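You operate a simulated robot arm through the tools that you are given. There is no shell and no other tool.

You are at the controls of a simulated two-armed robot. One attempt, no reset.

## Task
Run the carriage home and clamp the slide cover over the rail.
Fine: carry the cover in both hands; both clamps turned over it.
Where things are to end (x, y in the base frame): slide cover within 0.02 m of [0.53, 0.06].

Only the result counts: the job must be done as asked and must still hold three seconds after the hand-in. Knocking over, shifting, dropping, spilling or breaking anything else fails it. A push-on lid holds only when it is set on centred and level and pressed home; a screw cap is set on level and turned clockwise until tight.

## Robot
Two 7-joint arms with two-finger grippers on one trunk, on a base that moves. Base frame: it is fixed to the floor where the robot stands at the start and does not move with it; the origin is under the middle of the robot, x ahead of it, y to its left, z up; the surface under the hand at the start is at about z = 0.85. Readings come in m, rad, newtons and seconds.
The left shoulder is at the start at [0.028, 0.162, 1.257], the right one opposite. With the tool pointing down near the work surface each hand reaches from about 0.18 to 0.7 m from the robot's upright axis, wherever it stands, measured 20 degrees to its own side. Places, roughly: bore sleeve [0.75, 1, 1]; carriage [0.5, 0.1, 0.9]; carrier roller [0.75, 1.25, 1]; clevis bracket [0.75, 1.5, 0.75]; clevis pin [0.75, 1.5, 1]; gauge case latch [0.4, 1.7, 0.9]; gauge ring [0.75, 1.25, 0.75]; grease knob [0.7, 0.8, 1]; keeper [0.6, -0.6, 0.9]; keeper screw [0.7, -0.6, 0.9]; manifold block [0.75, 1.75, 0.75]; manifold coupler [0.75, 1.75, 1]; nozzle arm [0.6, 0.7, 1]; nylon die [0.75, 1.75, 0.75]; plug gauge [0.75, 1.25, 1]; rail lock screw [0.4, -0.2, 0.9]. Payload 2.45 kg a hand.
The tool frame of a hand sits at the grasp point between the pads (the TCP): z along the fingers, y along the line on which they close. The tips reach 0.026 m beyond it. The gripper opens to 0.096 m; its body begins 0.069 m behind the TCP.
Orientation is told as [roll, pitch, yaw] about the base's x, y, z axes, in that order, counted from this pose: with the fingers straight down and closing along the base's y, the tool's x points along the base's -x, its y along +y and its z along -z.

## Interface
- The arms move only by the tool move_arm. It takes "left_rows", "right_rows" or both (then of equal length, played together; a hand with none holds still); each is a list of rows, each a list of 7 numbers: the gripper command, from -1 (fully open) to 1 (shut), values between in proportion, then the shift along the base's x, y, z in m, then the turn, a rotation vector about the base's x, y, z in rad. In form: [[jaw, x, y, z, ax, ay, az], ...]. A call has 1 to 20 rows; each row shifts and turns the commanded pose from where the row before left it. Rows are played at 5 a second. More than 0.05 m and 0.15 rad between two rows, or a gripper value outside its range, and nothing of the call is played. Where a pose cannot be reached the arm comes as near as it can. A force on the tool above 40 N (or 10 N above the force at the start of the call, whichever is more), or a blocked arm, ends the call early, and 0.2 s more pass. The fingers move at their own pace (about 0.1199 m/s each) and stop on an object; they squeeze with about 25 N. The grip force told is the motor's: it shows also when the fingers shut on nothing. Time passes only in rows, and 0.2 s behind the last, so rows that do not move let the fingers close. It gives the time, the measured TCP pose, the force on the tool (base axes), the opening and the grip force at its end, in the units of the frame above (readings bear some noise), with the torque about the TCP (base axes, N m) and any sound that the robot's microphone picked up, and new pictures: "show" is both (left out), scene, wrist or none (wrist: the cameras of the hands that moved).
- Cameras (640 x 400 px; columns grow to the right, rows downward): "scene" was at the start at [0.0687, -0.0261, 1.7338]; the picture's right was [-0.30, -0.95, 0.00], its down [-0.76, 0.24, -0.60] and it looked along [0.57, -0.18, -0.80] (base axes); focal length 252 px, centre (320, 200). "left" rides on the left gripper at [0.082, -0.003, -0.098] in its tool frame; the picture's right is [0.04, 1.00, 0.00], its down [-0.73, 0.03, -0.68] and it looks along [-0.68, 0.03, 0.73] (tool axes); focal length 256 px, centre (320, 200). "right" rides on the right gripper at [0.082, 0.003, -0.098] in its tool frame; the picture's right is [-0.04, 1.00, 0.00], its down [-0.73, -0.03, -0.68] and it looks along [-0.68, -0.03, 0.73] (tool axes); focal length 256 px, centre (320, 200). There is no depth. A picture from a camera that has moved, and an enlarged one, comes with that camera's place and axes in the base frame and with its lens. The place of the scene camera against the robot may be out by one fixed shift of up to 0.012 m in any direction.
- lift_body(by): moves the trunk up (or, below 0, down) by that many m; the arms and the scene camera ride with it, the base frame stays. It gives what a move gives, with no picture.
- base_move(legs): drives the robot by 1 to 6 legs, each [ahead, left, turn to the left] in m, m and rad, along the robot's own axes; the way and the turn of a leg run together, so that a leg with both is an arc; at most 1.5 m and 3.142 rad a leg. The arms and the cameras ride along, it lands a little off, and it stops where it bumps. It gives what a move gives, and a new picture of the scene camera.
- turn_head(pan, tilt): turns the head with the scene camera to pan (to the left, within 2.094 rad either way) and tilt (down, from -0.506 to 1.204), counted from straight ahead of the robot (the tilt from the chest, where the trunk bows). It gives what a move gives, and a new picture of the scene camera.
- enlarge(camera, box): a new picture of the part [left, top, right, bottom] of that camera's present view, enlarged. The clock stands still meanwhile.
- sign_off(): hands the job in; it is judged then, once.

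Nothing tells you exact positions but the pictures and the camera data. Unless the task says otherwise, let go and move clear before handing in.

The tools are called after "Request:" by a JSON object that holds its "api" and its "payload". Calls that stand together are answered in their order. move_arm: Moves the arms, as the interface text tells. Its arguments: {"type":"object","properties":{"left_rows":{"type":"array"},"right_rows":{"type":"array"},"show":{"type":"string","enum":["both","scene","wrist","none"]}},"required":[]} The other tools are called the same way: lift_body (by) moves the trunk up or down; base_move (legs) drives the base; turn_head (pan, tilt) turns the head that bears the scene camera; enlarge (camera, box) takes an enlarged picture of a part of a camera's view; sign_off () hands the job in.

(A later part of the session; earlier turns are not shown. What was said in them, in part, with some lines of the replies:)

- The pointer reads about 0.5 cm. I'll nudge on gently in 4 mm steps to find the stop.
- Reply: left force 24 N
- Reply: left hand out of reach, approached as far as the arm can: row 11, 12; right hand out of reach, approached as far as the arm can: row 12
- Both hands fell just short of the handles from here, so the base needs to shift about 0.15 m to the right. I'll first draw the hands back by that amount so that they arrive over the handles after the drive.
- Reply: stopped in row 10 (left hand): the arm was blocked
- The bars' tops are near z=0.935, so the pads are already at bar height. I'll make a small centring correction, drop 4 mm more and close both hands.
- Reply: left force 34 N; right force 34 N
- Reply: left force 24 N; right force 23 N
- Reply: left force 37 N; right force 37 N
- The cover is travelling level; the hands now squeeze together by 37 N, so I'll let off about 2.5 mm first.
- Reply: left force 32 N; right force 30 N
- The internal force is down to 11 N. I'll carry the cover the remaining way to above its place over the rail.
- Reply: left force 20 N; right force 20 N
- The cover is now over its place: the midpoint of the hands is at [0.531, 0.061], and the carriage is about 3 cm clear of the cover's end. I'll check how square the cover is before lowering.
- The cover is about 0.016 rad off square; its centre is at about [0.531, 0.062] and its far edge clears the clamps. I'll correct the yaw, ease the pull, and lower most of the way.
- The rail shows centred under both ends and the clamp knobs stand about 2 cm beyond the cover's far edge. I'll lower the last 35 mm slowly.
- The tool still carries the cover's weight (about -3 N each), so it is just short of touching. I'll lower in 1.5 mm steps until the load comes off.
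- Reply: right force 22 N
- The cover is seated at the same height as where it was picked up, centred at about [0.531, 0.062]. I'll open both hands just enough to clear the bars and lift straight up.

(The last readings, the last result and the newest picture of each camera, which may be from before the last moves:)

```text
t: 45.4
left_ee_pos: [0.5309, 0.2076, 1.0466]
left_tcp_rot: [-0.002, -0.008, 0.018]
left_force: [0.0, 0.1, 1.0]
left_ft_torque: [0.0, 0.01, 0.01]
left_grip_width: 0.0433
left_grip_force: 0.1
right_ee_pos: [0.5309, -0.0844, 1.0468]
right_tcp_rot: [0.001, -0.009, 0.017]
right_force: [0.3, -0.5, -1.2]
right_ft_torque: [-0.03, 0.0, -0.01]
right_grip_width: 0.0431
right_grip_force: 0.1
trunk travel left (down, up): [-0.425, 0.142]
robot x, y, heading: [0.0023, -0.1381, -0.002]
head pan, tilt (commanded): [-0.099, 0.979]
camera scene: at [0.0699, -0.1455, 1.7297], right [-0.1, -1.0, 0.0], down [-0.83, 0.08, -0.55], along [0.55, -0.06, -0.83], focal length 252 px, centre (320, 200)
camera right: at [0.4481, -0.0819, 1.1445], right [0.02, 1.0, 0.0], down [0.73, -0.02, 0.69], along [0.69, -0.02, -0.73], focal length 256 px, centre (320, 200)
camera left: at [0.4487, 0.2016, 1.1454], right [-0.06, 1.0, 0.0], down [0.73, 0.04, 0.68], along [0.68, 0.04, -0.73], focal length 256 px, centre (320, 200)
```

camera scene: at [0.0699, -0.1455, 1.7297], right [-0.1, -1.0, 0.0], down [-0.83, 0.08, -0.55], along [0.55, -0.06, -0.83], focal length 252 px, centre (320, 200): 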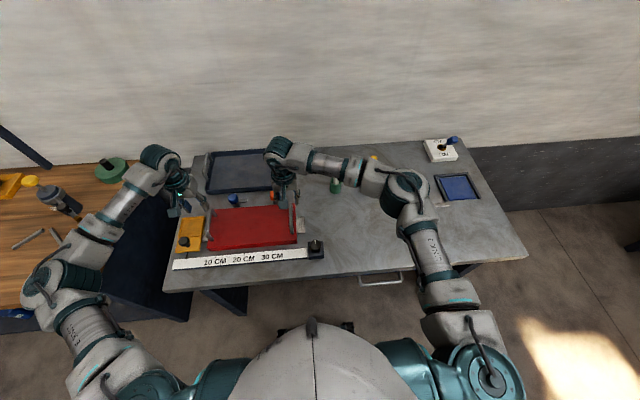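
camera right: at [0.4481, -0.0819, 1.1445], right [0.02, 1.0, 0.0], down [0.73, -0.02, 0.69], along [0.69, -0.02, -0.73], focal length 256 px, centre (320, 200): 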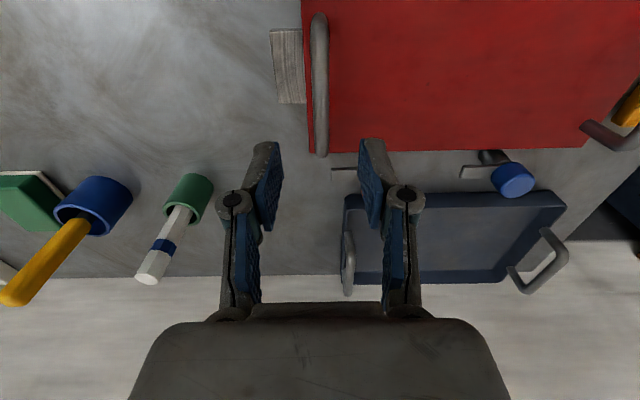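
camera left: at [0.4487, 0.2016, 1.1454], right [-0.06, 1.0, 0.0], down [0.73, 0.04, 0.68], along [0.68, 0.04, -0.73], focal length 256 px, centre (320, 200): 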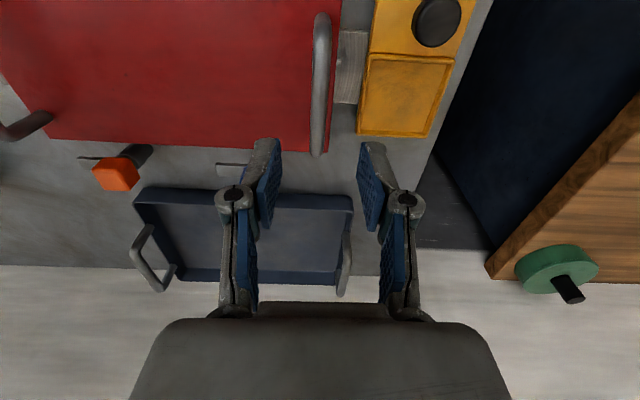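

The cover rests square with its centre at about [0.532, 0.063], and the rail passes under both ends. Now I'll zoom in on both clamps before moving the right hand away.

Request:
{"api": "enlarge", "payload": {"camera": "right", "box": [430, 120, 590, 220]}}

Request:
{"api": "enlarge", "payload": {"camera": "left", "box": [50, 110, 260, 240]}}

Request:
{"api": "enlarge", "payload": {"camera": "scene", "box": [195, 170, 305, 260]}}

```text
4.00 times, centred on (510, 170) of right
camera zoom: at [0.4481, -0.0819, 1.1445], right [0.02, 1.0, 0.0], down [0.73, -0.02, 0.69], along [0.69, -0.02, -0.73], focal length 1024 px, centre (-440, 320)
```

zoom: 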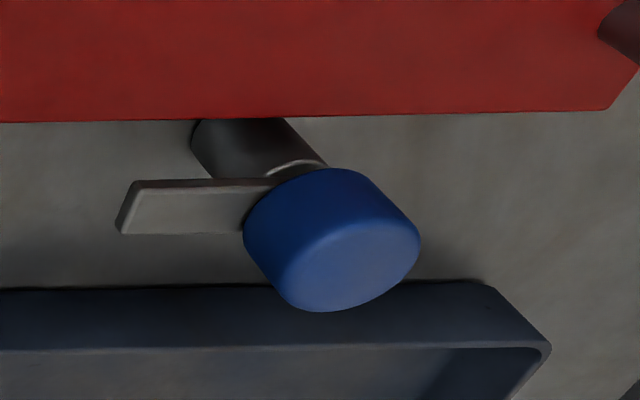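

```text
3.05 times, centred on (155, 175) of left
camera zoom: at [0.4487, 0.2016, 1.1454], right [-0.06, 1.0, 0.0], down [0.73, 0.04, 0.68], along [0.68, 0.04, -0.73], focal length 780 px, centre (823, 276)
```

zoom: 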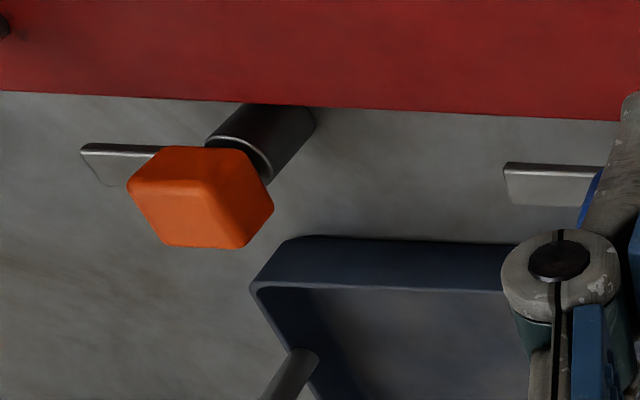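

```text
4.44 times, centred on (250, 215) of scene
camera zoom: at [0.0699, -0.1455, 1.7297], right [-0.1, -1.0, 0.0], down [-0.83, 0.08, -0.55], along [0.55, -0.06, -0.83], focal length 1120 px, centre (631, 133)
```

zoom: 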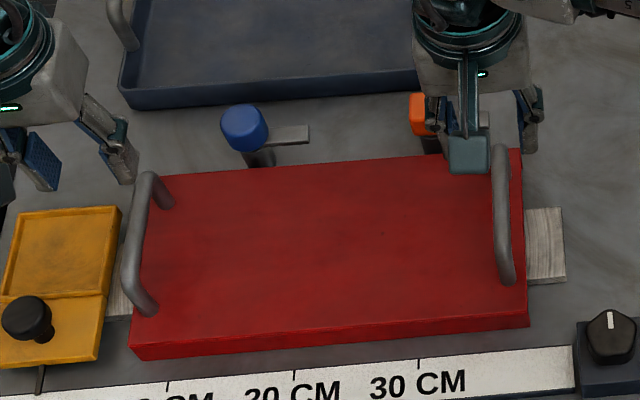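

The clamp bars sit just above the cover's height (bar about z=0.897, knob top about 0.916), pointing along -y; each needs a clockwise quarter turn to lie over the cover's far edge. I'll pull the right hand well away and bring the left hand over the blue clamp.

Request:
{"api": "move_arm", "payload": {"left_rows": [[-0.35, 0, 0, 0, 0, 0, 0], [-0.35, 0, 0, 0, 0, 0, 0], [-0.35, 0, 0, 0, 0, 0, 0], [-0.35, 0.02, -0.02, 0, 0, 0, 0], [-0.35, 0.02, -0.02, 0, 0, 0, 0], [-0.35, 0.02, -0.02, 0, 0, 0, 0], [-0.35, 0.01, -0.005, -0.01, 0, 0, 0], [-0.35, 0, 0, 0, 0, 0, 0]], "right_rows": [[0.1, -0.01, -0.02, 0.02, 0, 0, 0], [0.1, -0.01, -0.04, 0.02, 0, 0, 0], [0.1, -0.01, -0.045, 0.01, 0, 0, 0], [0.1, -0.01, -0.045, 0, 0, 0, 0], [0.1, -0.01, -0.045, 0, 0, 0, 0], [0.1, -0.01, -0.045, 0, 0, 0, 0], [0.1, 0, -0.04, 0, 0, 0, 0], [0.1, 0, -0.02, 0, 0, 0, 0]]}}

```text
t: 47.2
left_ee_pos: [0.6012, 0.1406, 1.0376]
left_tcp_rot: [0.002, -0.009, 0.015]
left_force: [0.5, -0.7, -0.6]
left_ft_torque: [0.03, 0.0, 0.0]
left_grip_width: 0.0648
left_grip_force: 0.0
right_ee_pos: [0.4699, -0.3858, 1.096]
right_tcp_rot: [0.005, -0.012, 0.018]
right_force: [-0.1, 0.1, 0.2]
right_ft_torque: [-0.03, 0.0, -0.01]
right_grip_width: 0.0432
right_grip_force: 0.0
trunk travel left (down, up): [-0.425, 0.142]
robot x, y, heading: [-0.0039, -0.1375, -0.001]
head pan, tilt (commanded): [-0.099, 0.979]
camera scene: at [0.069, -0.1515, 1.7298], right [-0.1, -1.0, 0.0], down [-0.83, 0.08, -0.55], along [0.55, -0.05, -0.83], focal length 252 px, centre (320, 200)
camera right: at [0.3876, -0.384, 1.1951], right [0.02, 1.0, 0.0], down [0.73, -0.02, 0.69], along [0.69, -0.01, -0.73], focal length 256 px, centre (320, 200)
camera left: at [0.5183, 0.1345, 1.1359], right [-0.06, 1.0, 0.0], down [0.73, 0.04, 0.69], along [0.68, 0.04, -0.73], focal length 256 px, centre (320, 200)
```

scene: 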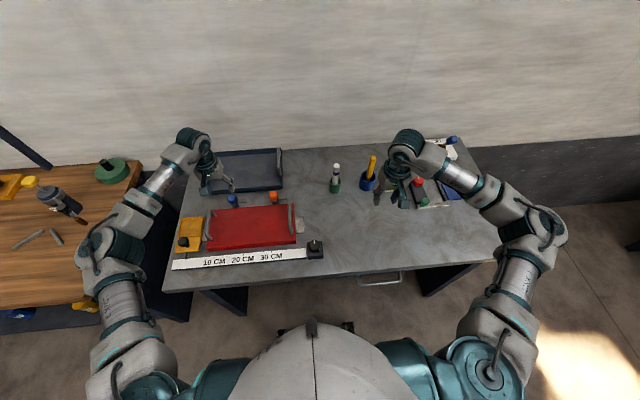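
right: 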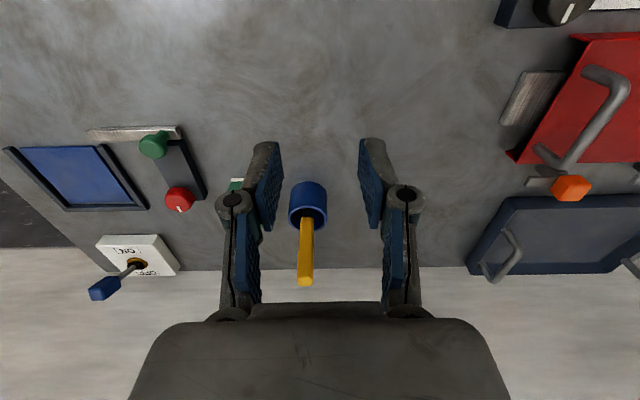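
left: 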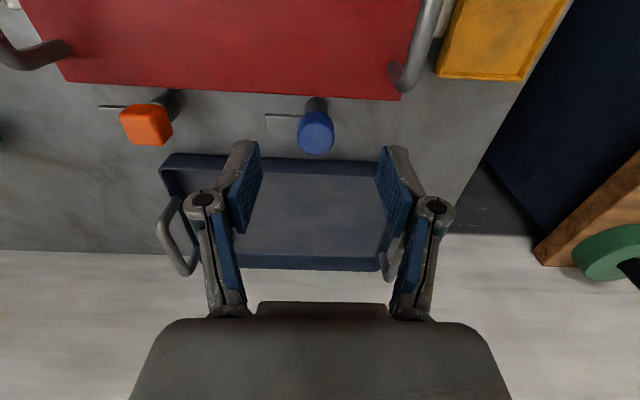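

The blue knob is in clear view, just short of the fingers. I'll zoom in to fix its centre.

Request:
{"api": "enlarge", "payload": {"camera": "left", "box": [250, 80, 410, 180]}}

Request:
{"api": "enlarge", "payload": {"camera": "left", "box": [80, 60, 240, 160]}}

```text
4.00 times, centred on (330, 130) of left
camera zoom: at [0.5183, 0.1345, 1.1359], right [-0.06, 1.0, 0.0], down [0.73, 0.04, 0.69], along [0.68, 0.04, -0.73], focal length 1024 px, centre (280, 480)
```

zoom: 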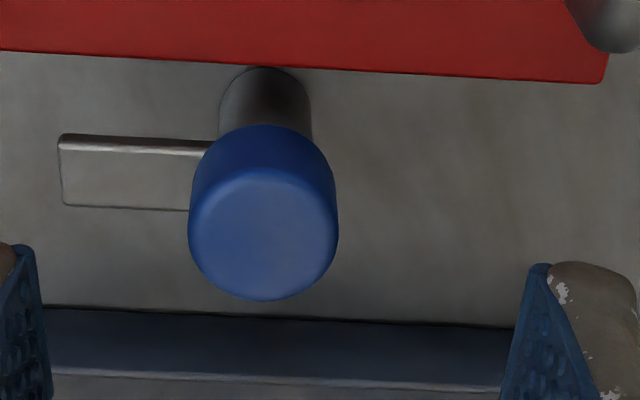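

```text
4.00 times, centred on (160, 110) of left
camera zoom: at [0.5183, 0.1345, 1.1359], right [-0.06, 1.0, 0.0], down [0.73, 0.04, 0.69], along [0.68, 0.04, -0.73], focal length 1024 px, centre (960, 560)
```

zoom: 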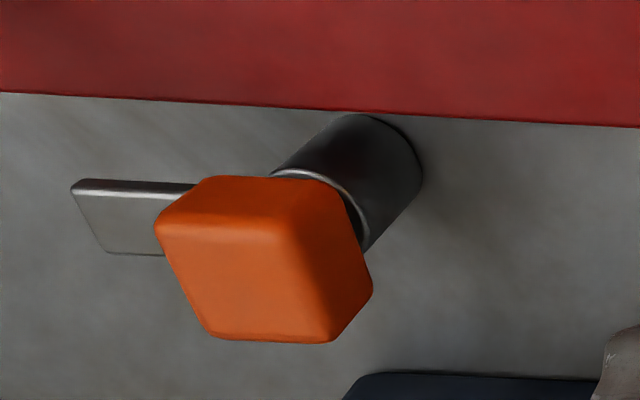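

Request:
{"api": "enlarge", "payload": {"camera": "right", "box": [500, 120, 640, 210]}}

```text
4.44 times, centred on (570, 165) of right
camera zoom: at [0.3876, -0.384, 1.1951], right [0.02, 1.0, 0.0], down [0.73, -0.02, 0.69], along [0.69, -0.01, -0.73], focal length 1138 px, centre (-791, 356)
```

zoom: 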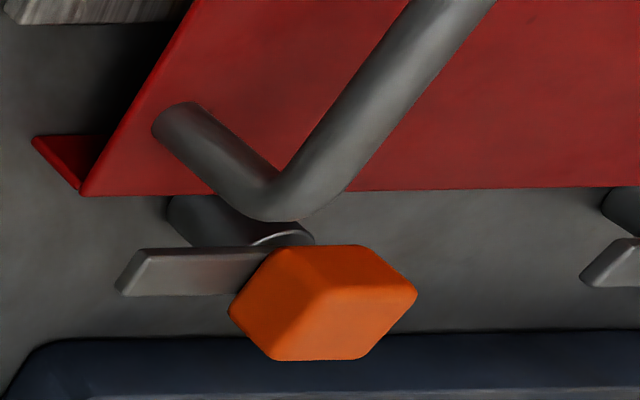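

The cover's top is at about z=0.882 and the bars at about 0.89–0.897, so they will swing over it. The blue clamp's axis is near [0.641, 0.138]; I'll move over it and pre-turn the hand +0.75 rad so there is room for a clockwise quarter turn.

Request:
{"api": "move_arm", "payload": {"left_rows": [[-0.35, 0.008, -0.0005, 0, 0, 0, 0.147], [-0.35, 0.008, -0.0005, 0, 0, 0, 0.147], [-0.35, 0.008, -0.0005, 0, 0, 0, 0.147], [-0.35, 0.008, -0.0005, -0.02, 0, 0, 0.147], [-0.35, 0.008, -0.0005, -0.02, 0, 0, 0.147], [-0.35, 0, 0, -0.02, 0, 0, 0], [-0.35, 0, 0, 0, 0, 0, 0], [-0.35, 0, 0, 0, 0, 0, 0]]}}

```text
t: 49.0
left_ee_pos: [0.6419, 0.1378, 0.9756]
left_tcp_rot: [0.001, -0.008, 0.752]
left_force: [0.0, 0.4, 0.4]
left_ft_torque: [0.01, 0.0, 0.01]
left_grip_width: 0.0649
left_grip_force: 0.2
right_ee_pos: [0.4704, -0.3844, 1.0967]
right_tcp_rot: [0.002, -0.01, 0.015]
right_force: [0.4, -0.9, 0.0]
right_ft_torque: [-0.01, 0.02, 0.02]
right_grip_width: 0.043
right_grip_force: 0.2
trunk travel left (down, up): [-0.425, 0.142]
robot x, y, heading: [0.0032, -0.1396, 0.004]
head pan, tilt (commanded): [-0.099, 0.979]
camera scene: at [0.0697, -0.1503, 1.7298], right [-0.1, -1.0, 0.0], down [-0.83, 0.08, -0.55], along [0.55, -0.05, -0.83], focal length 252 px, centre (320, 200)
camera left: at [0.5845, 0.0771, 1.0738], right [-0.71, 0.7, 0.0], down [0.51, 0.52, 0.69], along [0.48, 0.49, -0.73], focal length 256 px, centre (320, 200)
```

scene: 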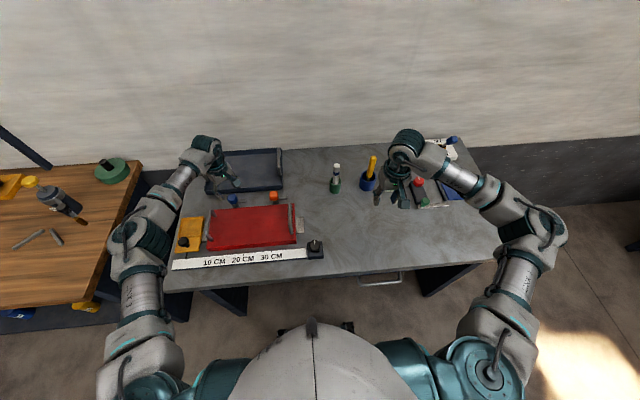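
left: 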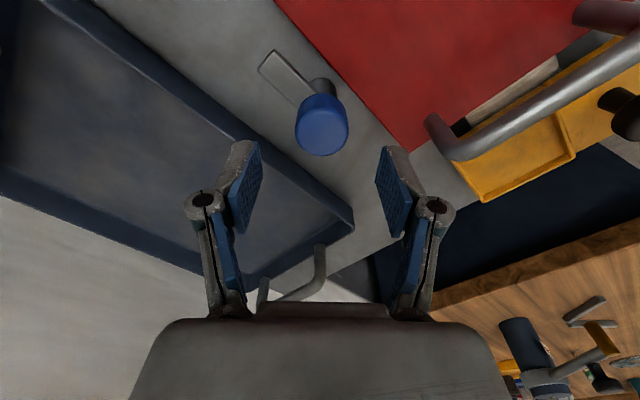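

The knob is centred under the hand at this yaw, and everything is in reach. I'll lower to z=0.927 and close on it.

Request:
{"api": "move_arm", "payload": {"left_rows": [[-0.35, 0, 0, -0.02, 0, 0, 0], [-0.35, 0, 0, -0.018, 0, 0, 0], [-0.35, 0, 0, -0.01, 0, 0, 0], [-0.35, 0, 0, 0, 0, 0, 0]], "show": "wrist"}}

```text
t: 50.0
left_ee_pos: [0.6409, 0.1382, 0.927]
left_tcp_rot: [0.001, -0.009, 0.752]
left_force: [-0.7, -0.4, 0.2]
left_ft_torque: [0.01, -0.03, 0.0]
left_grip_width: 0.0648
left_grip_force: 0.0
right_ee_pos: [0.4706, -0.3846, 1.0968]
right_tcp_rot: [0.001, -0.01, 0.015]
right_force: [0.8, 0.1, 0.7]
right_ft_torque: [-0.01, 0.03, 0.0]
right_grip_width: 0.0433
right_grip_force: 0.0
trunk travel left (down, up): [-0.425, 0.142]
robot x, y, heading: [0.0006, -0.1391, 0.004]
head pan, tilt (commanded): [-0.099, 0.979]
camera left: at [0.5834, 0.0769, 1.0259], right [-0.71, 0.7, 0.0], down [0.51, 0.52, 0.69], along [0.48, 0.49, -0.73], focal length 256 px, centre (320, 200)
```

left: 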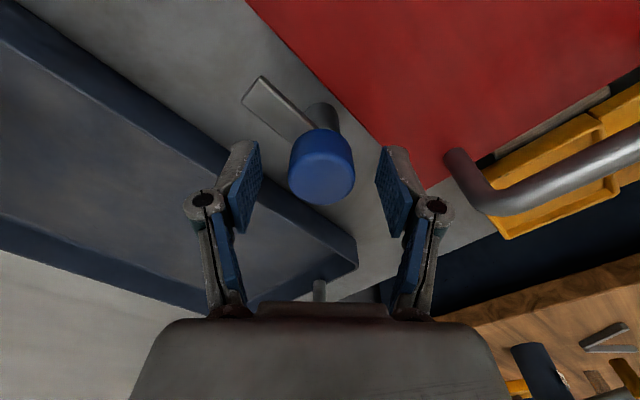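

The knob sits squarely between the pads. Closing now.

Request:
{"api": "move_arm", "payload": {"left_rows": [[-0.35, 0.0012, 0.0006, 0, 0, 0, 0], [0.2, 0, 0, 0, 0, 0, 0], [1, 0, 0, 0, 0, 0, 0], [1, 0, 0, 0, 0, 0, 0]], "show": "wrist"}}

```text
t: 51.0
left_ee_pos: [0.6415, 0.1387, 0.9278]
left_tcp_rot: [0.002, -0.009, 0.754]
left_force: [-2.5, 1.6, 1.0]
left_ft_torque: [0.22, 0.16, 0.02]
left_grip_width: 0.0347
left_grip_force: 45.0
right_ee_pos: [0.4702, -0.3843, 1.0976]
right_tcp_rot: [0.001, -0.01, 0.015]
right_force: [0.7, 0.8, -0.2]
right_ft_torque: [-0.03, 0.0, -0.04]
right_grip_width: 0.0432
right_grip_force: 0.0
trunk travel left (down, up): [-0.425, 0.142]
robot x, y, heading: [-0.0001, -0.1375, 0.001]
head pan, tilt (commanded): [-0.099, 0.979]
camera left: at [0.584, 0.0785, 1.0259], right [-0.71, 0.7, 0.0], down [0.51, 0.52, 0.69], along [0.48, 0.49, -0.73], focal length 256 px, centre (320, 200)
```

left: 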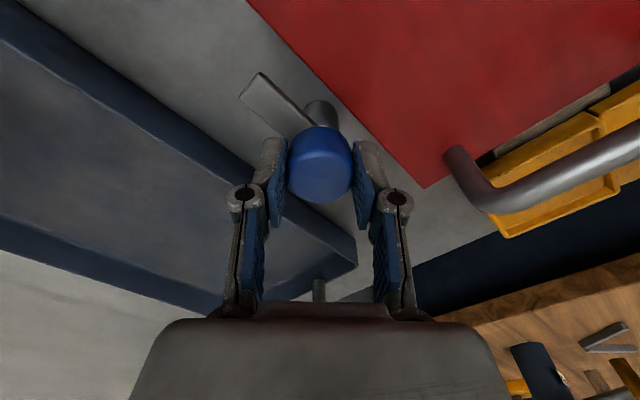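

The blue knob is gripped (34.7 mm, 45 N). I'll start turning clockwise, three small steps first, watching torque and the bar.

Request:
{"api": "move_arm", "payload": {"left_rows": [[1, 0, 0, 0, 0, 0, -0.1], [1, 0, 0, 0, 0, 0, -0.14], [1, 0, 0, 0, 0, 0, -0.14], [1, 0, 0, 0, 0, 0, 0]], "show": "wrist"}}

```text
t: 52.0
left_ee_pos: [0.6415, 0.1393, 0.9269]
left_tcp_rot: [0.002, -0.01, 0.369]
left_force: [0.8, 3.6, 2.9]
left_ft_torque: [0.41, -0.09, -0.02]
left_grip_width: 0.0344
left_grip_force: 45.0
right_ee_pos: [0.4706, -0.3845, 1.0972]
right_tcp_rot: [0.003, -0.012, 0.015]
right_force: [0.1, -0.8, 0.3]
right_ft_torque: [0.0, 0.01, -0.01]
right_grip_width: 0.0432
right_grip_force: 0.0
trunk travel left (down, up): [-0.425, 0.142]
robot x, y, heading: [-0.0004, -0.1389, -0.003]
head pan, tilt (commanded): [-0.099, 0.979]
camera left: at [0.566, 0.1046, 1.0259], right [-0.4, 0.92, 0.0], down [0.67, 0.29, 0.69], along [0.63, 0.27, -0.73], focal length 256 px, centre (320, 200)
```

left: 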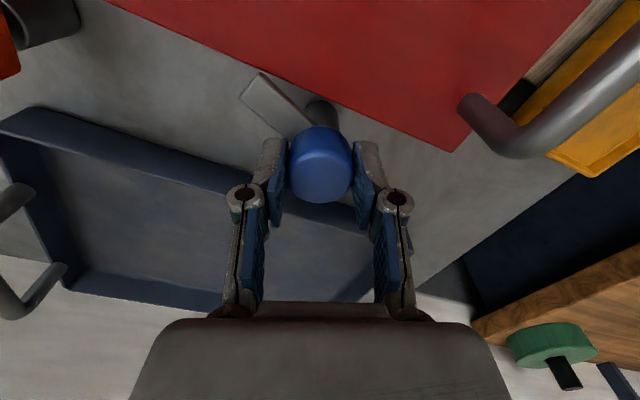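

The bar turns with the hand and there is hardly any resistance. I'll continue the quarter turn.

Request:
{"api": "move_arm", "payload": {"left_rows": [[1, 0, 0, 0, 0, 0, -0.14], [1, 0, 0, 0, 0, 0, -0.14], [1, 0, 0, 0, 0, 0, -0.14], [1, 0, 0, 0, 0, 0, -0.14], [1, 0, 0, 0, 0, 0, -0.14], [1, 0, 0, 0, 0, 0, 0]], "show": "wrist"}}

```text
t: 53.4
left_ee_pos: [0.6417, 0.1389, 0.9275]
left_tcp_rot: [0.0, -0.009, -0.189]
left_force: [1.6, 5.5, 2.3]
left_ft_torque: [0.19, 0.31, 0.01]
left_grip_width: 0.0347
left_grip_force: 45.0
left hand out of reach, approached as far as the arm can: row 5
right_ee_pos: [0.4706, -0.3827, 1.0964]
right_tcp_rot: [0.002, -0.011, 0.015]
right_force: [-0.8, -0.2, -0.3]
right_ft_torque: [-0.02, 0.02, -0.02]
right_grip_width: 0.0432
right_grip_force: 0.0
trunk travel left (down, up): [-0.425, 0.142]
robot x, y, heading: [0.0009, -0.141, -0.002]
head pan, tilt (commanded): [-0.099, 0.979]
camera left: at [0.56, 0.1503, 1.0259], right [0.15, 0.99, 0.0], down [0.72, -0.11, 0.69], along [0.68, -0.1, -0.73], focal length 256 px, centre (320, 200)
```

left: 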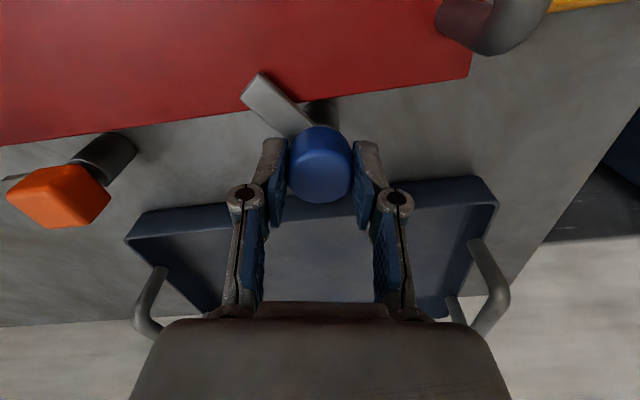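

The wrist ran out of range at yaw -0.19, with the bar about 54° round. I'll let go, turn the hand back, re-grip and finish the turn.

Request:
{"api": "move_arm", "payload": {"left_rows": [[0.3, 0, 0, 0, 0, 0, 0], [-0.35, 0, 0, 0, 0, 0, 0], [-0.35, 0, 0, 0.012, 0, 0, 0], [-0.35, 0, 0, 0, 0, 0, 0.14], [-0.35, 0, 0, 0, 0, 0, 0.14], [-0.35, 0, 0, 0, 0, 0, 0.14], [-0.35, 0, 0, 0, 0, 0, 0.14], [-0.35, 0, 0, 0, 0, 0, 0.14], [-0.35, 0, 0, 0, 0, 0, 0.1], [-0.35, 0, 0, 0, 0, 0, 0]], "show": "wrist"}}

```text
t: 55.6
left_ee_pos: [0.6418, 0.1387, 0.9395]
left_tcp_rot: [0.002, -0.008, 0.614]
left_force: [0.5, -0.6, -0.1]
left_ft_torque: [-0.01, 0.0, -0.02]
left_grip_width: 0.0648
left_grip_force: 0.0
right_ee_pos: [0.4702, -0.3832, 1.0977]
right_tcp_rot: [0.003, -0.011, 0.016]
right_force: [0.2, 0.0, 0.0]
right_ft_torque: [0.0, 0.01, 0.0]
right_grip_width: 0.0432
right_grip_force: 0.0
trunk travel left (down, up): [-0.425, 0.142]
robot x, y, heading: [0.0003, -0.1374, 0.006]
head pan, tilt (commanded): [-0.099, 0.979]
camera left: at [0.5765, 0.0867, 1.0377], right [-0.61, 0.79, 0.0], down [0.58, 0.44, 0.69], along [0.54, 0.42, -0.73], focal length 256 px, centre (320, 200)
```

left: 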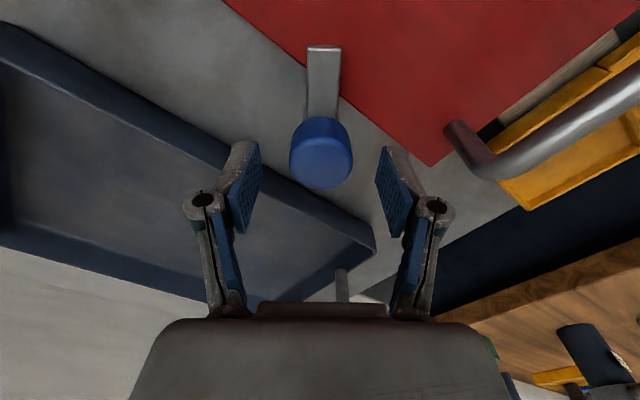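

The bar stayed in place, partly over the cover's edge already. I'll re-grip and turn the remaining 0.63 rad.

Request:
{"api": "move_arm", "payload": {"left_rows": [[-0.35, 0, 0, -0.012, 0, 0, 0], [-0.35, 0, 0, 0, 0, 0, 0], [0.2, 0, 0, 0, 0, 0, 0], [1, 0, 0, 0, 0, 0, 0], [1, 0, 0, 0, 0, 0, 0], [1, 0, 0, 0, 0, 0, -0.1], [1, 0, 0, 0, 0, 0, -0.13], [1, 0, 0, 0, 0, 0, -0.13], [1, 0, 0, 0, 0, 0, -0.13], [1, 0, 0, 0, 0, 0, -0.1], [1, 0, 0, 0, 0, 0, -0.04], [1, 0, 0, 0, 0, 0, 0]], "show": "wrist"}}

```text
t: 58.2
left_ee_pos: [0.6412, 0.1396, 0.9293]
left_tcp_rot: [0.0, -0.012, -0.016]
left_force: [-2.1, 4.1, 10.4]
left_ft_torque: [0.01, 0.18, 0.68]
left_grip_width: 0.0357
left_grip_force: 44.6
right_ee_pos: [0.4692, -0.3835, 1.0974]
right_tcp_rot: [0.001, -0.01, 0.015]
right_force: [-0.8, -0.7, 0.1]
right_ft_torque: [0.01, -0.01, 0.06]
right_grip_width: 0.0431
right_grip_force: 0.0
trunk travel left (down, up): [-0.425, 0.142]
robot x, y, heading: [0.0019, -0.1372, -0.001]
head pan, tilt (commanded): [-0.099, 0.979]
camera left: at [0.5583, 0.1361, 1.0266], right [-0.02, 1.0, 0.0], down [0.73, 0.02, 0.69], along [0.69, 0.02, -0.73], focal length 256 px, centre (320, 200)
```

left: 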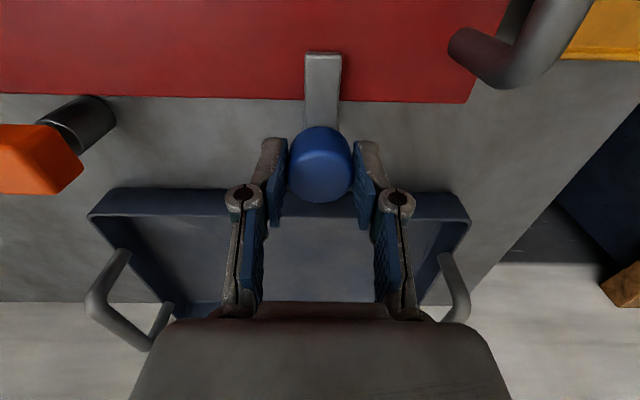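

The blue clamp's bar now lies straight across the cover's edge, and the torque (0.68 N m) shows it has met its end. I'll release it and lift to check.

Request:
{"api": "move_arm", "payload": {"left_rows": [[0.3, 0, 0, 0, 0, 0, 0], [-0.35, 0, 0, 0, 0, 0, 0], [-0.35, 0, 0, 0.02, 0, 0, 0], [-0.35, 0, 0, 0.04, 0, 0, 0], [-0.35, -0.02, 0, 0.04, 0, 0, 0], [-0.35, -0.03, 0, 0.01, 0, 0, 0], [-0.35, 0, 0, 0, 0, 0, 0]]}}

```text
t: 59.8
left_ee_pos: [0.5911, 0.1398, 1.0372]
left_tcp_rot: [-0.001, -0.007, -0.017]
left_force: [-0.6, -0.3, 0.2]
left_ft_torque: [0.03, 0.01, 0.01]
left_grip_width: 0.0647
left_grip_force: 0.0
right_ee_pos: [0.4724, -0.3832, 1.0964]
right_tcp_rot: [0.002, -0.009, 0.016]
right_force: [0.1, 0.1, -0.2]
right_ft_torque: [-0.01, -0.01, 0.02]
right_grip_width: 0.043
right_grip_force: 0.1
trunk travel left (down, up): [-0.425, 0.142]
robot x, y, heading: [-0.0025, -0.1401, 0.001]
head pan, tilt (commanded): [-0.099, 0.979]
camera scene: at [0.0702, -0.1489, 1.7297], right [-0.1, -1.0, 0.0], down [-0.83, 0.08, -0.55], along [0.55, -0.05, -0.83], focal length 252 px, centre (320, 200)
camera left: at [0.5082, 0.1363, 1.1353], right [-0.02, 1.0, 0.0], down [0.73, 0.02, 0.68], along [0.68, 0.02, -0.73], focal length 256 px, centre (320, 200)
```

scene: 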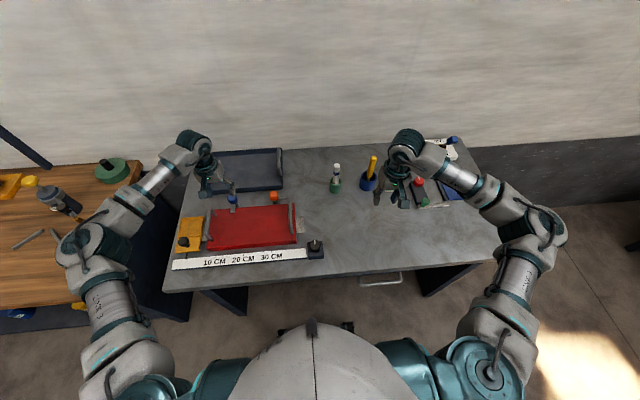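
left: 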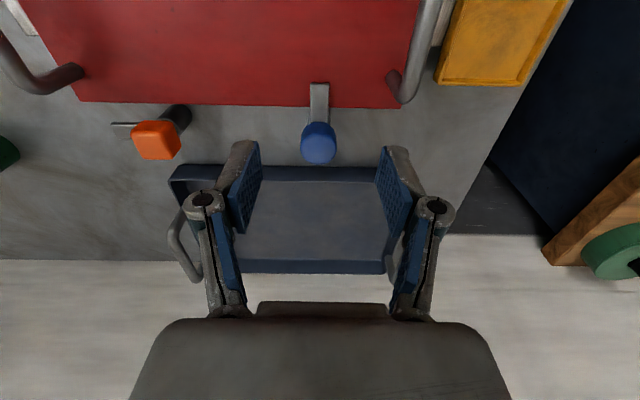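

The blue clamp lies over the cover. Next the orange one: I'll move above it and check the orientation of its square knob.

Request:
{"api": "move_arm", "payload": {"left_rows": [[-0.35, 0, -0.03, 0, 0, 0, 0], [-0.35, 0, -0.04, 0, 0, 0, 0], [-0.35, 0, -0.04, 0, 0, 0, 0], [-0.35, 0, -0.04, 0, 0, 0, 0], [-0.35, 0, -0.01, 0, 0, 0, 0], [-0.35, 0, 0, 0, 0, 0, 0], [-0.35, 0, 0, 0, 0, 0, 0]], "show": "wrist"}}

Request:
{"api": "enlarge", "payload": {"camera": "left", "box": [240, 80, 400, 180]}}

Request:
{"api": "enlarge", "payload": {"camera": "left", "box": [440, 60, 600, 160]}}

```text
t: 61.4
left_ee_pos: [0.5935, -0.0207, 1.0394]
left_tcp_rot: [0.002, -0.008, -0.02]
left_force: [0.0, -0.1, 0.5]
left_ft_torque: [-0.01, 0.0, -0.03]
left_grip_width: 0.0649
left_grip_force: 0.2
right_ee_pos: [0.4705, -0.3836, 1.0975]
right_tcp_rot: [0.0, -0.009, 0.015]
right_force: [0.3, -0.9, 0.1]
right_ft_torque: [-0.01, 0.0, 0.03]
right_grip_width: 0.0432
right_grip_force: 0.0
trunk travel left (down, up): [-0.425, 0.142]
robot x, y, heading: [-0.0004, -0.1399, 0.006]
head pan, tilt (commanded): [-0.099, 0.979]
camera left: at [0.5106, -0.0247, 1.1377], right [-0.02, 1.0, 0.0], down [0.73, 0.01, 0.68], along [0.68, 0.02, -0.73], focal length 256 px, centre (320, 200)
```

left: 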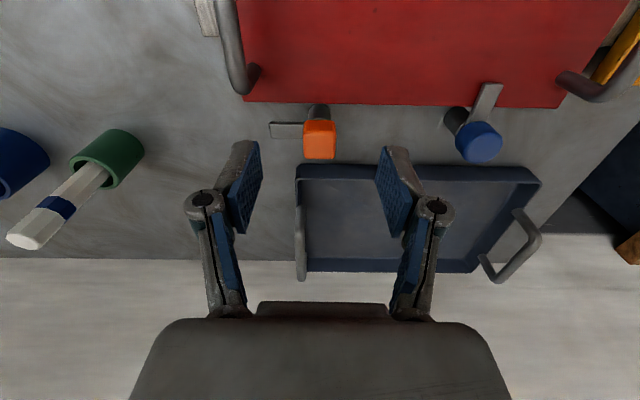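

```text
4.00 times, centred on (320, 130) of left
camera zoom: at [0.5106, -0.0247, 1.1377], right [-0.02, 1.0, 0.0], down [0.73, 0.01, 0.68], along [0.68, 0.02, -0.73], focal length 1024 px, centre (320, 480)
```

zoom: 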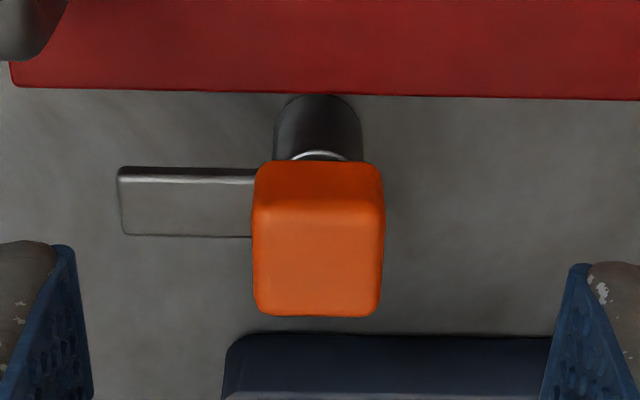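

```text
4.00 times, centred on (520, 110) of left
camera zoom: at [0.5106, -0.0247, 1.1377], right [-0.02, 1.0, 0.0], down [0.73, 0.01, 0.68], along [0.68, 0.02, -0.73], focal length 1024 px, centre (-480, 560)
```

zoom: 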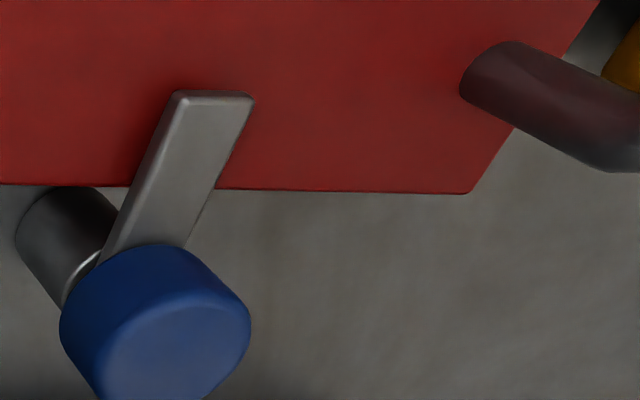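

The orange knob is square-on to the axes, centred near [0.642, -0.021]. Gripping it across x (yaw +90°) lets me turn it clockwise to yaw 0, so I'll try that yaw at height over the knob.

Request:
{"api": "move_arm", "payload": {"left_rows": [[-0.35, 0.012, 0, 0, 0, 0, 0.145], [-0.35, 0.012, 0, 0, 0, 0, 0.145], [-0.35, 0.012, 0, 0, 0, 0, 0.145], [-0.35, 0.012, 0, 0, 0, 0, 0.145], [-0.35, 0, 0, 0, 0, 0, 0.145], [-0.35, 0, 0, 0, 0, 0, 0.145], [-0.35, 0, 0, 0, 0, 0, 0.145], [-0.35, 0, 0, 0, 0, 0, 0.145], [-0.35, 0, 0, 0, 0, 0, 0.145], [-0.35, 0, 0, 0, 0, 0, 0.145], [-0.35, 0, 0, 0, 0, 0, 0.14], [-0.35, 0, 0, 0, 0, 0, 0]]}}

```text
t: 64.0
left_ee_pos: [0.6396, -0.0237, 1.038]
left_tcp_rot: [0.001, -0.012, 1.575]
left_force: [-0.3, 0.1, 0.1]
left_ft_torque: [-0.02, -0.02, 0.0]
left_grip_width: 0.0651
left_grip_force: 0.0
right_ee_pos: [0.4705, -0.385, 1.0963]
right_tcp_rot: [0.002, -0.009, 0.017]
right_force: [0.4, 0.0, 0.3]
right_ft_torque: [-0.01, 0.0, 0.01]
right_grip_width: 0.0429
right_grip_force: 0.1
trunk travel left (down, up): [-0.425, 0.142]
robot x, y, heading: [-0.0008, -0.1383, 0.003]
head pan, tilt (commanded): [-0.099, 0.979]
camera scene: at [0.0697, -0.1517, 1.7298], right [-0.1, -1.0, 0.0], down [-0.83, 0.08, -0.55], along [0.55, -0.05, -0.83], focal length 252 px, centre (320, 200)
camera left: at [0.6433, -0.1066, 1.1357], right [-1.0, -0.04, 0.0], down [-0.03, 0.73, 0.69], along [-0.03, 0.69, -0.73], focal length 256 px, centre (320, 200)
```

scene: 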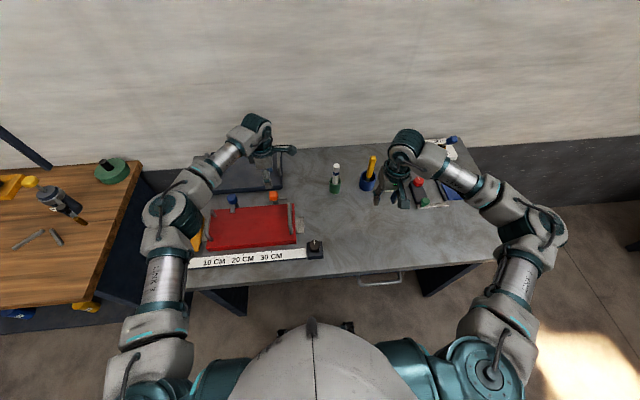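
left: 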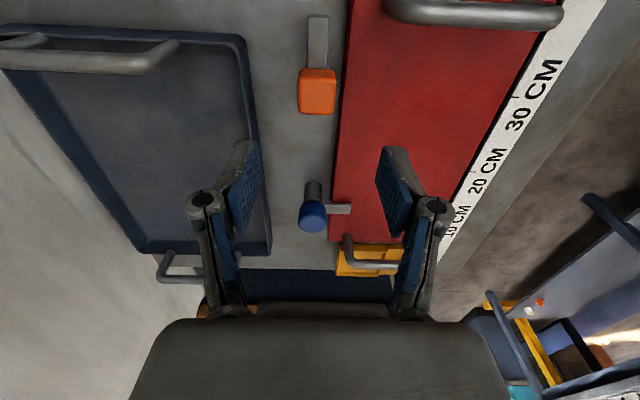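

The hand reaches yaw 1.575 without trouble, and this view confirms the knob at [0.642, -0.021] and the blue bar lying over the cover. I'll centre and go down to it.

Request:
{"api": "move_arm", "payload": {"left_rows": [[-0.35, 0.0024, 0.0027, -0.035, 0, 0, 0], [-0.35, 0, 0, -0.035, 0, 0, 0], [-0.35, 0, 0, -0.025, 0, 0, 0], [-0.35, 0, 0, -0.012, 0, 0, 0], [-0.35, 0, 0, 0, 0, 0, 0]], "show": "wrist"}}

```text
t: 65.2
left_ee_pos: [0.642, -0.0196, 0.9303]
left_tcp_rot: [0.001, -0.01, 1.571]
left_force: [-0.6, -0.2, 0.5]
left_ft_torque: [-0.02, 0.01, 0.0]
left_grip_width: 0.0649
left_grip_force: 0.1
right_ee_pos: [0.47, -0.3856, 1.097]
right_tcp_rot: [0.004, -0.011, 0.016]
right_force: [-0.6, 0.3, 0.3]
right_ft_torque: [0.01, -0.02, 0.0]
right_grip_width: 0.0432
right_grip_force: 0.0
trunk travel left (down, up): [-0.425, 0.142]
robot x, y, heading: [0.0013, -0.1384, 0.002]
head pan, tilt (commanded): [-0.099, 0.979]
camera left: at [0.646, -0.1027, 1.0284], right [-1.0, -0.04, 0.0], down [-0.03, 0.73, 0.69], along [-0.03, 0.69, -0.73], focal length 256 px, centre (320, 200)
```

left: 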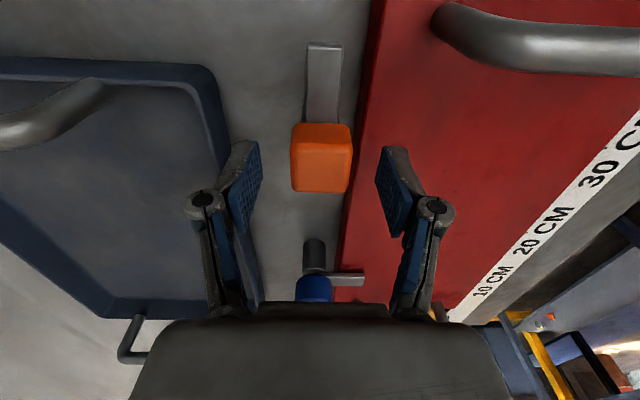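

The square knob sits between the pads, faces parallel. I'll drop 3 mm more, close, and start the clockwise turn.

Request:
{"api": "move_arm", "payload": {"left_rows": [[-0.35, 0, -0.002, -0.003, 0, 0, 0], [0.2, 0, 0, 0, 0, 0, 0], [1, 0, 0, 0, 0, 0, 0], [1, 0, 0, 0, 0, 0, 0], [1, 0, 0, 0, 0, 0, -0.1], [1, 0, 0, 0, 0, 0, -0.14], [1, 0, 0, 0, 0, 0, -0.14], [1, 0, 0, 0, 0, 0, 0]], "show": "wrist"}}

```text
t: 67.0
left_ee_pos: [0.6429, -0.0205, 0.927]
left_tcp_rot: [0.005, -0.012, 1.19]
left_force: [-5.3, 1.0, -6.2]
left_ft_torque: [0.46, -0.3, 0.01]
left_grip_width: 0.0316
left_grip_force: 44.7
right_ee_pos: [0.4704, -0.3845, 1.0968]
right_tcp_rot: [0.003, -0.011, 0.018]
right_force: [-0.5, 0.3, 0.1]
right_ft_torque: [0.02, -0.03, 0.0]
right_grip_width: 0.0434
right_grip_force: 0.1
trunk travel left (down, up): [-0.425, 0.142]
robot x, y, heading: [-0.0019, -0.1338, 0.003]
head pan, tilt (commanded): [-0.099, 0.979]
camera left: at [0.6151, -0.1005, 1.0252], right [-0.94, 0.33, 0.0], down [0.25, 0.68, 0.69], along [0.23, 0.65, -0.73], focal length 256 px, centre (320, 200)
```

left: 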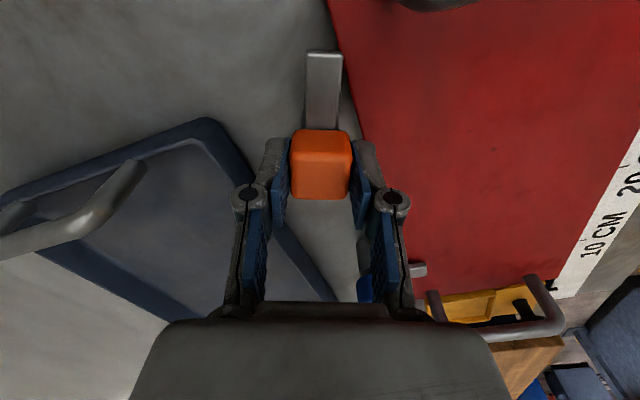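

The orange clamp follows the hand freely. I'll finish the quarter turn.

Request:
{"api": "move_arm", "payload": {"left_rows": [[1, 0, 0, 0, 0, 0, -0.14], [1, 0, 0, 0, 0, 0, -0.14], [1, 0, 0, 0, 0, 0, -0.14], [1, 0, 0, 0, 0, 0, -0.14], [1, 0, 0, 0, 0, 0, -0.14], [1, 0, 0, 0, 0, 0, -0.14], [1, 0, 0, 0, 0, 0, -0.14], [1, 0, 0, 0, 0, 0, -0.12], [1, 0, 0, 0, 0, 0, -0.07], [1, 0, 0, 0, 0, 0, -0.03], [1, 0, 0, 0, 0, 0, 0]], "show": "wrist"}}

```text
t: 69.4
left_ee_pos: [0.6416, -0.0214, 0.9268]
left_tcp_rot: [0.002, -0.007, -0.009]
left_force: [-12.3, 4.9, -11.0]
left_ft_torque: [0.21, -0.2, 0.48]
left_grip_width: 0.0317
left_grip_force: 45.6
right_ee_pos: [0.4693, -0.3846, 1.0967]
right_tcp_rot: [0.002, -0.011, 0.016]
right_force: [0.4, -0.1, -0.3]
right_ft_torque: [0.04, 0.01, 0.0]
right_grip_width: 0.0435
right_grip_force: 0.0
trunk travel left (down, up): [-0.425, 0.142]
robot x, y, heading: [-0.0, -0.1364, -0.002]
head pan, tilt (commanded): [-0.099, 0.979]
camera left: at [0.5598, -0.0249, 1.0255], right [-0.03, 1.0, 0.0], down [0.73, 0.02, 0.68], along [0.68, 0.02, -0.73], focal length 256 px, centre (320, 200)
```

left: 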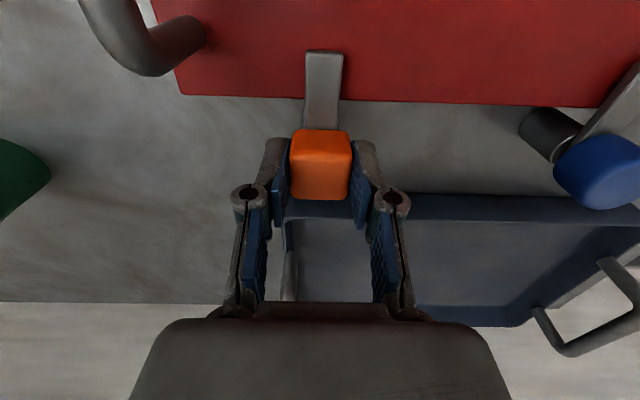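

The orange bar now lies across the cover too, and it has met its end stop (0.48 N m). I'll release, lift and inspect everything.

Request:
{"api": "move_arm", "payload": {"left_rows": [[1, -0.001, 0, 0, 0, 0, 0], [0.3, 0, 0, 0, 0, 0, 0], [-0.35, 0, 0, 0, 0, 0, 0], [-0.35, 0, 0, 0.02, 0, 0, 0], [-0.35, 0, 0, 0.04, 0, 0, 0], [-0.35, -0.02, 0, 0.04, 0, 0, 0], [-0.35, -0.04, 0.02, 0.02, 0, 0, 0], [-0.35, -0.04, 0.02, 0.02, 0, 0, 0], [-0.35, -0.02, 0.02, 0.01, 0, 0, 0], [-0.35, 0, 0, 0, 0, 0, 0], [-0.35, 0, 0, 0, 0, 0, 0]]}}

Request:
{"api": "enlarge", "payload": {"camera": "scene", "box": [160, 170, 340, 280]}}

Request:
{"api": "enlarge", "payload": {"camera": "left", "box": [120, 0, 520, 250]}}

```text
t: 71.8
left_ee_pos: [0.52, 0.0389, 1.0776]
left_tcp_rot: [0.003, -0.01, -0.006]
left_force: [-0.5, 0.4, -0.1]
left_ft_torque: [0.0, -0.03, 0.01]
left_grip_width: 0.065
left_grip_force: 0.0
right_ee_pos: [0.4698, -0.3865, 1.0955]
right_tcp_rot: [0.002, -0.009, 0.015]
right_force: [0.7, 0.4, -0.9]
right_ft_torque: [0.0, 0.0, 0.0]
right_grip_width: 0.0431
right_grip_force: 0.1
trunk travel left (down, up): [-0.425, 0.142]
robot x, y, heading: [-0.0001, -0.1388, -0.005]
head pan, tilt (commanded): [-0.099, 0.979]
camera scene: at [0.0691, -0.1515, 1.7298], right [-0.1, -1.0, 0.0], down [-0.83, 0.08, -0.55], along [0.55, -0.05, -0.83], focal length 252 px, centre (320, 200)
camera left: at [0.4369, 0.0342, 1.1751], right [-0.03, 1.0, 0.0], down [0.73, 0.02, 0.68], along [0.68, 0.02, -0.73], focal length 256 px, centre (320, 200)
```

scene: 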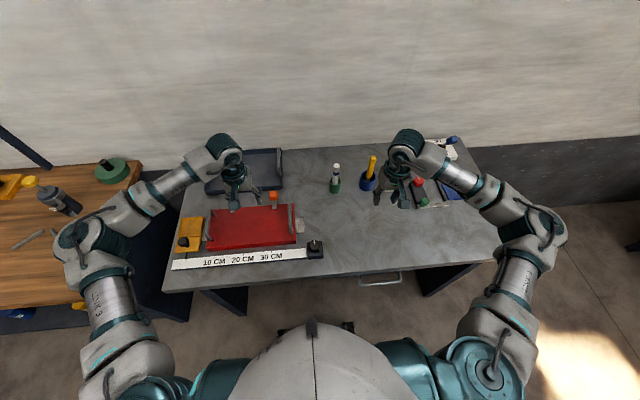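
left: 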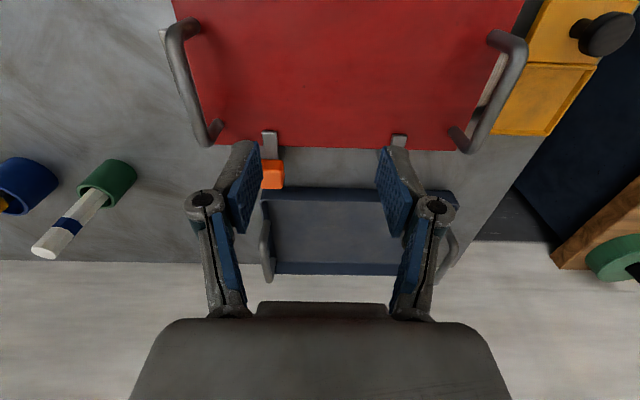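

```text
3.56 times, centred on (250, 225) of scene
camera zoom: at [0.0691, -0.1515, 1.7298], right [-0.1, -1.0, 0.0], down [-0.83, 0.08, -0.55], along [0.55, -0.05, -0.83], focal length 896 px, centre (569, 111)
```

zoom: 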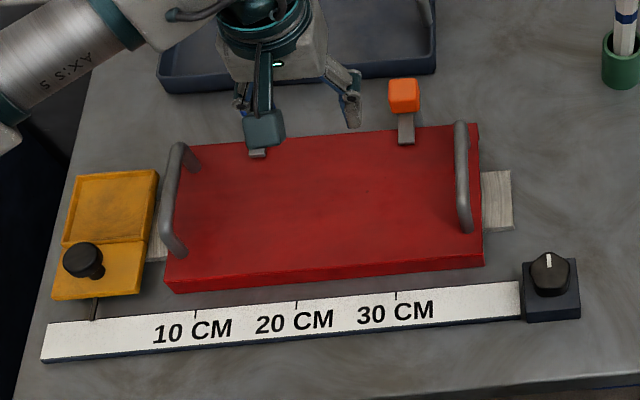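

```text
1.60 times, centred on (320, 125) of left
camera zoom: at [0.4369, 0.0342, 1.1751], right [-0.03, 1.0, 0.0], down [0.73, 0.02, 0.68], along [0.68, 0.02, -0.73], focal length 410 px, centre (320, 320)
```

zoom: 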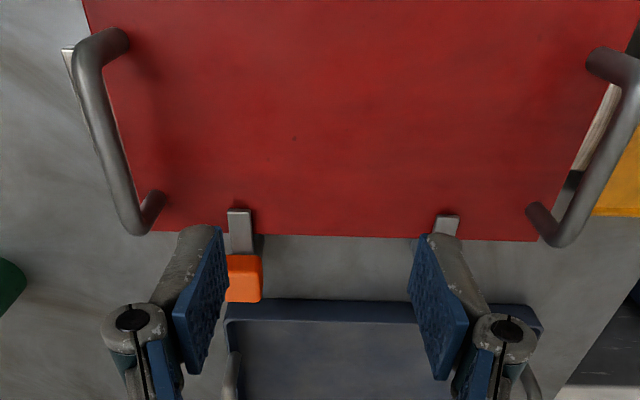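

Both bars lie over the cover, the carriage pointer is at zero, and the cover's centre measures about [0.531, 0.061]. I'll raise the left hand well clear and take a last look.

Request:
{"api": "move_arm", "payload": {"left_rows": [[-0.35, -0.01, 0.02, 0.04, 0, 0, 0], [-0.35, -0.01, 0.03, 0.03, 0, 0, 0], [-0.35, -0.01, 0.035, 0.03, 0, 0, 0], [-0.35, -0.01, 0.035, 0.03, 0, 0, 0], [-0.35, -0.01, 0.03, 0.02, 0, 0, 0], [-0.35, 0, 0, 0, 0, 0, 0], [-0.35, 0, 0, 0, 0, 0, 0]]}}

Request:
{"api": "enlarge", "payload": {"camera": "scene", "box": [160, 180, 260, 280]}}

Request:
{"api": "enlarge", "payload": {"camera": "scene", "box": [200, 160, 320, 260]}}

```text
t: 73.4
left_ee_pos: [0.4702, 0.1906, 1.2253]
left_tcp_rot: [0.0, -0.01, -0.01]
left_force: [0.4, -1.0, -0.2]
left_ft_torque: [0.01, -0.02, -0.01]
left_grip_width: 0.065
left_grip_force: 0.0
right_ee_pos: [0.4707, -0.3844, 1.0955]
right_tcp_rot: [0.003, -0.008, 0.014]
right_force: [-0.4, 0.0, -0.6]
right_ft_torque: [0.0, 0.01, 0.01]
right_grip_width: 0.043
right_grip_force: 0.0
trunk travel left (down, up): [-0.425, 0.142]
robot x, y, heading: [0.0011, -0.1372, 0.002]
head pan, tilt (commanded): [-0.099, 0.979]
camera scene: at [0.0689, -0.1493, 1.7298], right [-0.1, -1.0, 0.0], down [-0.83, 0.08, -0.55], along [0.55, -0.05, -0.83], focal length 252 px, centre (320, 200)
camera left: at [0.3886, 0.1854, 1.3234], right [-0.03, 1.0, 0.0], down [0.73, 0.02, 0.68], along [0.68, 0.02, -0.73], focal length 256 px, centre (320, 200)
```

scene: 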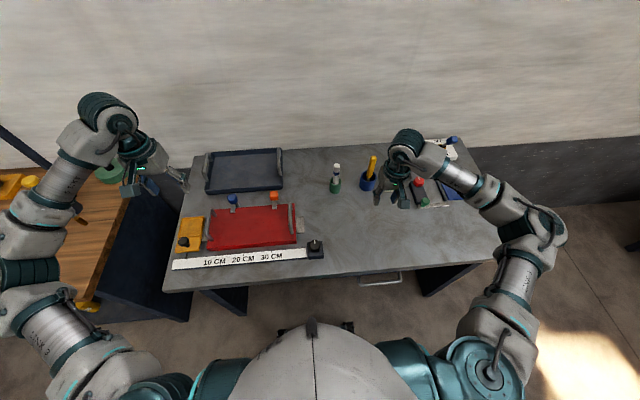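
left: 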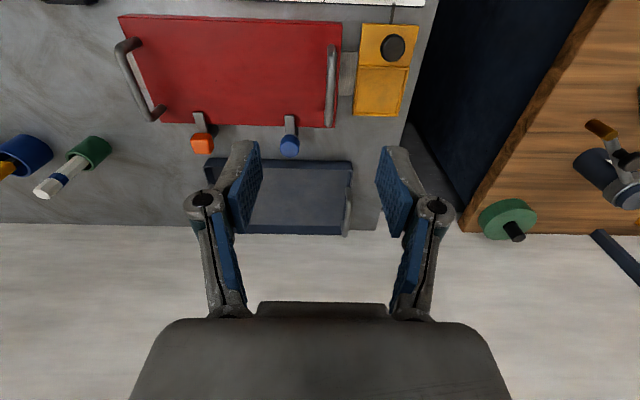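

```text
4.00 times, centred on (210, 230) of scene
camera zoom: at [0.0689, -0.1493, 1.7298], right [-0.1, -1.0, 0.0], down [-0.83, 0.08, -0.55], along [0.55, -0.05, -0.83], focal length 1008 px, centre (760, 80)
```

zoom: 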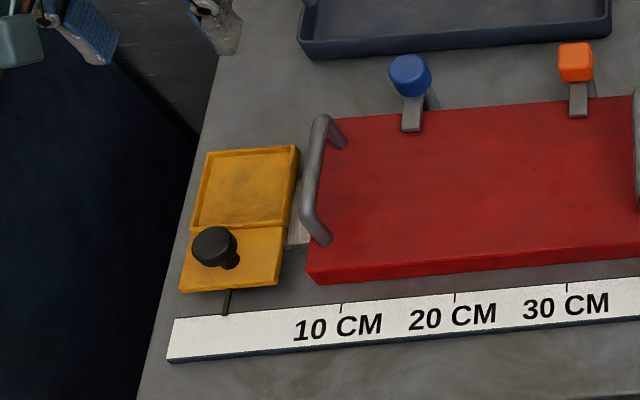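

```text
4.00 times, centred on (260, 210) of scene
camera zoom: at [0.0689, -0.1493, 1.7298], right [-0.1, -1.0, 0.0], down [-0.83, 0.08, -0.55], along [0.55, -0.05, -0.83], focal length 1008 px, centre (560, 160)
```

zoom: 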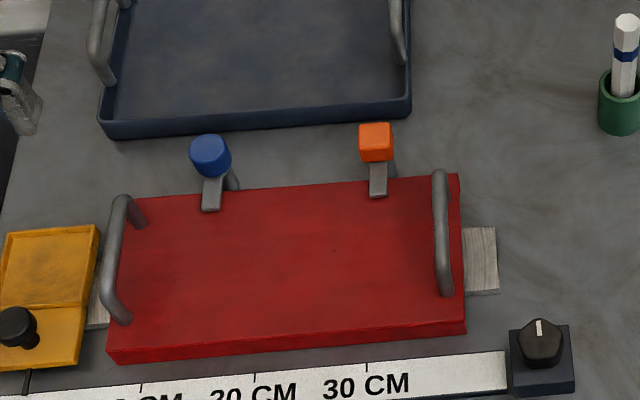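

Everything is in place: the carriage pointer stands at zero against its stop, and the cover sits square over the rail at about [0.531, 0.061]. Both clamp bars lie across its edge, nothing else has moved and both hands are clear, so I'm handing it in.

Request:
{"api": "sign_off", "payload": {}}

```text
The job is handed in.
```

The job is handed in. When I signed off, both hands were clear of the bench.

- **Carriage:** I slid it to the zero end of the scale until it met its stop, and its pointer reads 0 cm. The task didn't say which end was home. I chose zero because it has a stop and keeps the carriage out from under the cover.
- **Slide cover:** I lifted it by its two handles with both hands, turned it square to the rail and set it down flat over the rail. Its centre measures about [0.531, 0.061], about 2 mm from the target by my measurement and inside the 0.02 m limit.
- **Clamps:** I turned the blue and orange clamps a quarter turn clockwise until each met its stop. Both bars now lie across the cover's far edge.

In the last pictures nothing else on the bench looked moved, and I left the rail lock screw as it was. To reach the cover I drove the base about 0.14 m to the right and left it there.
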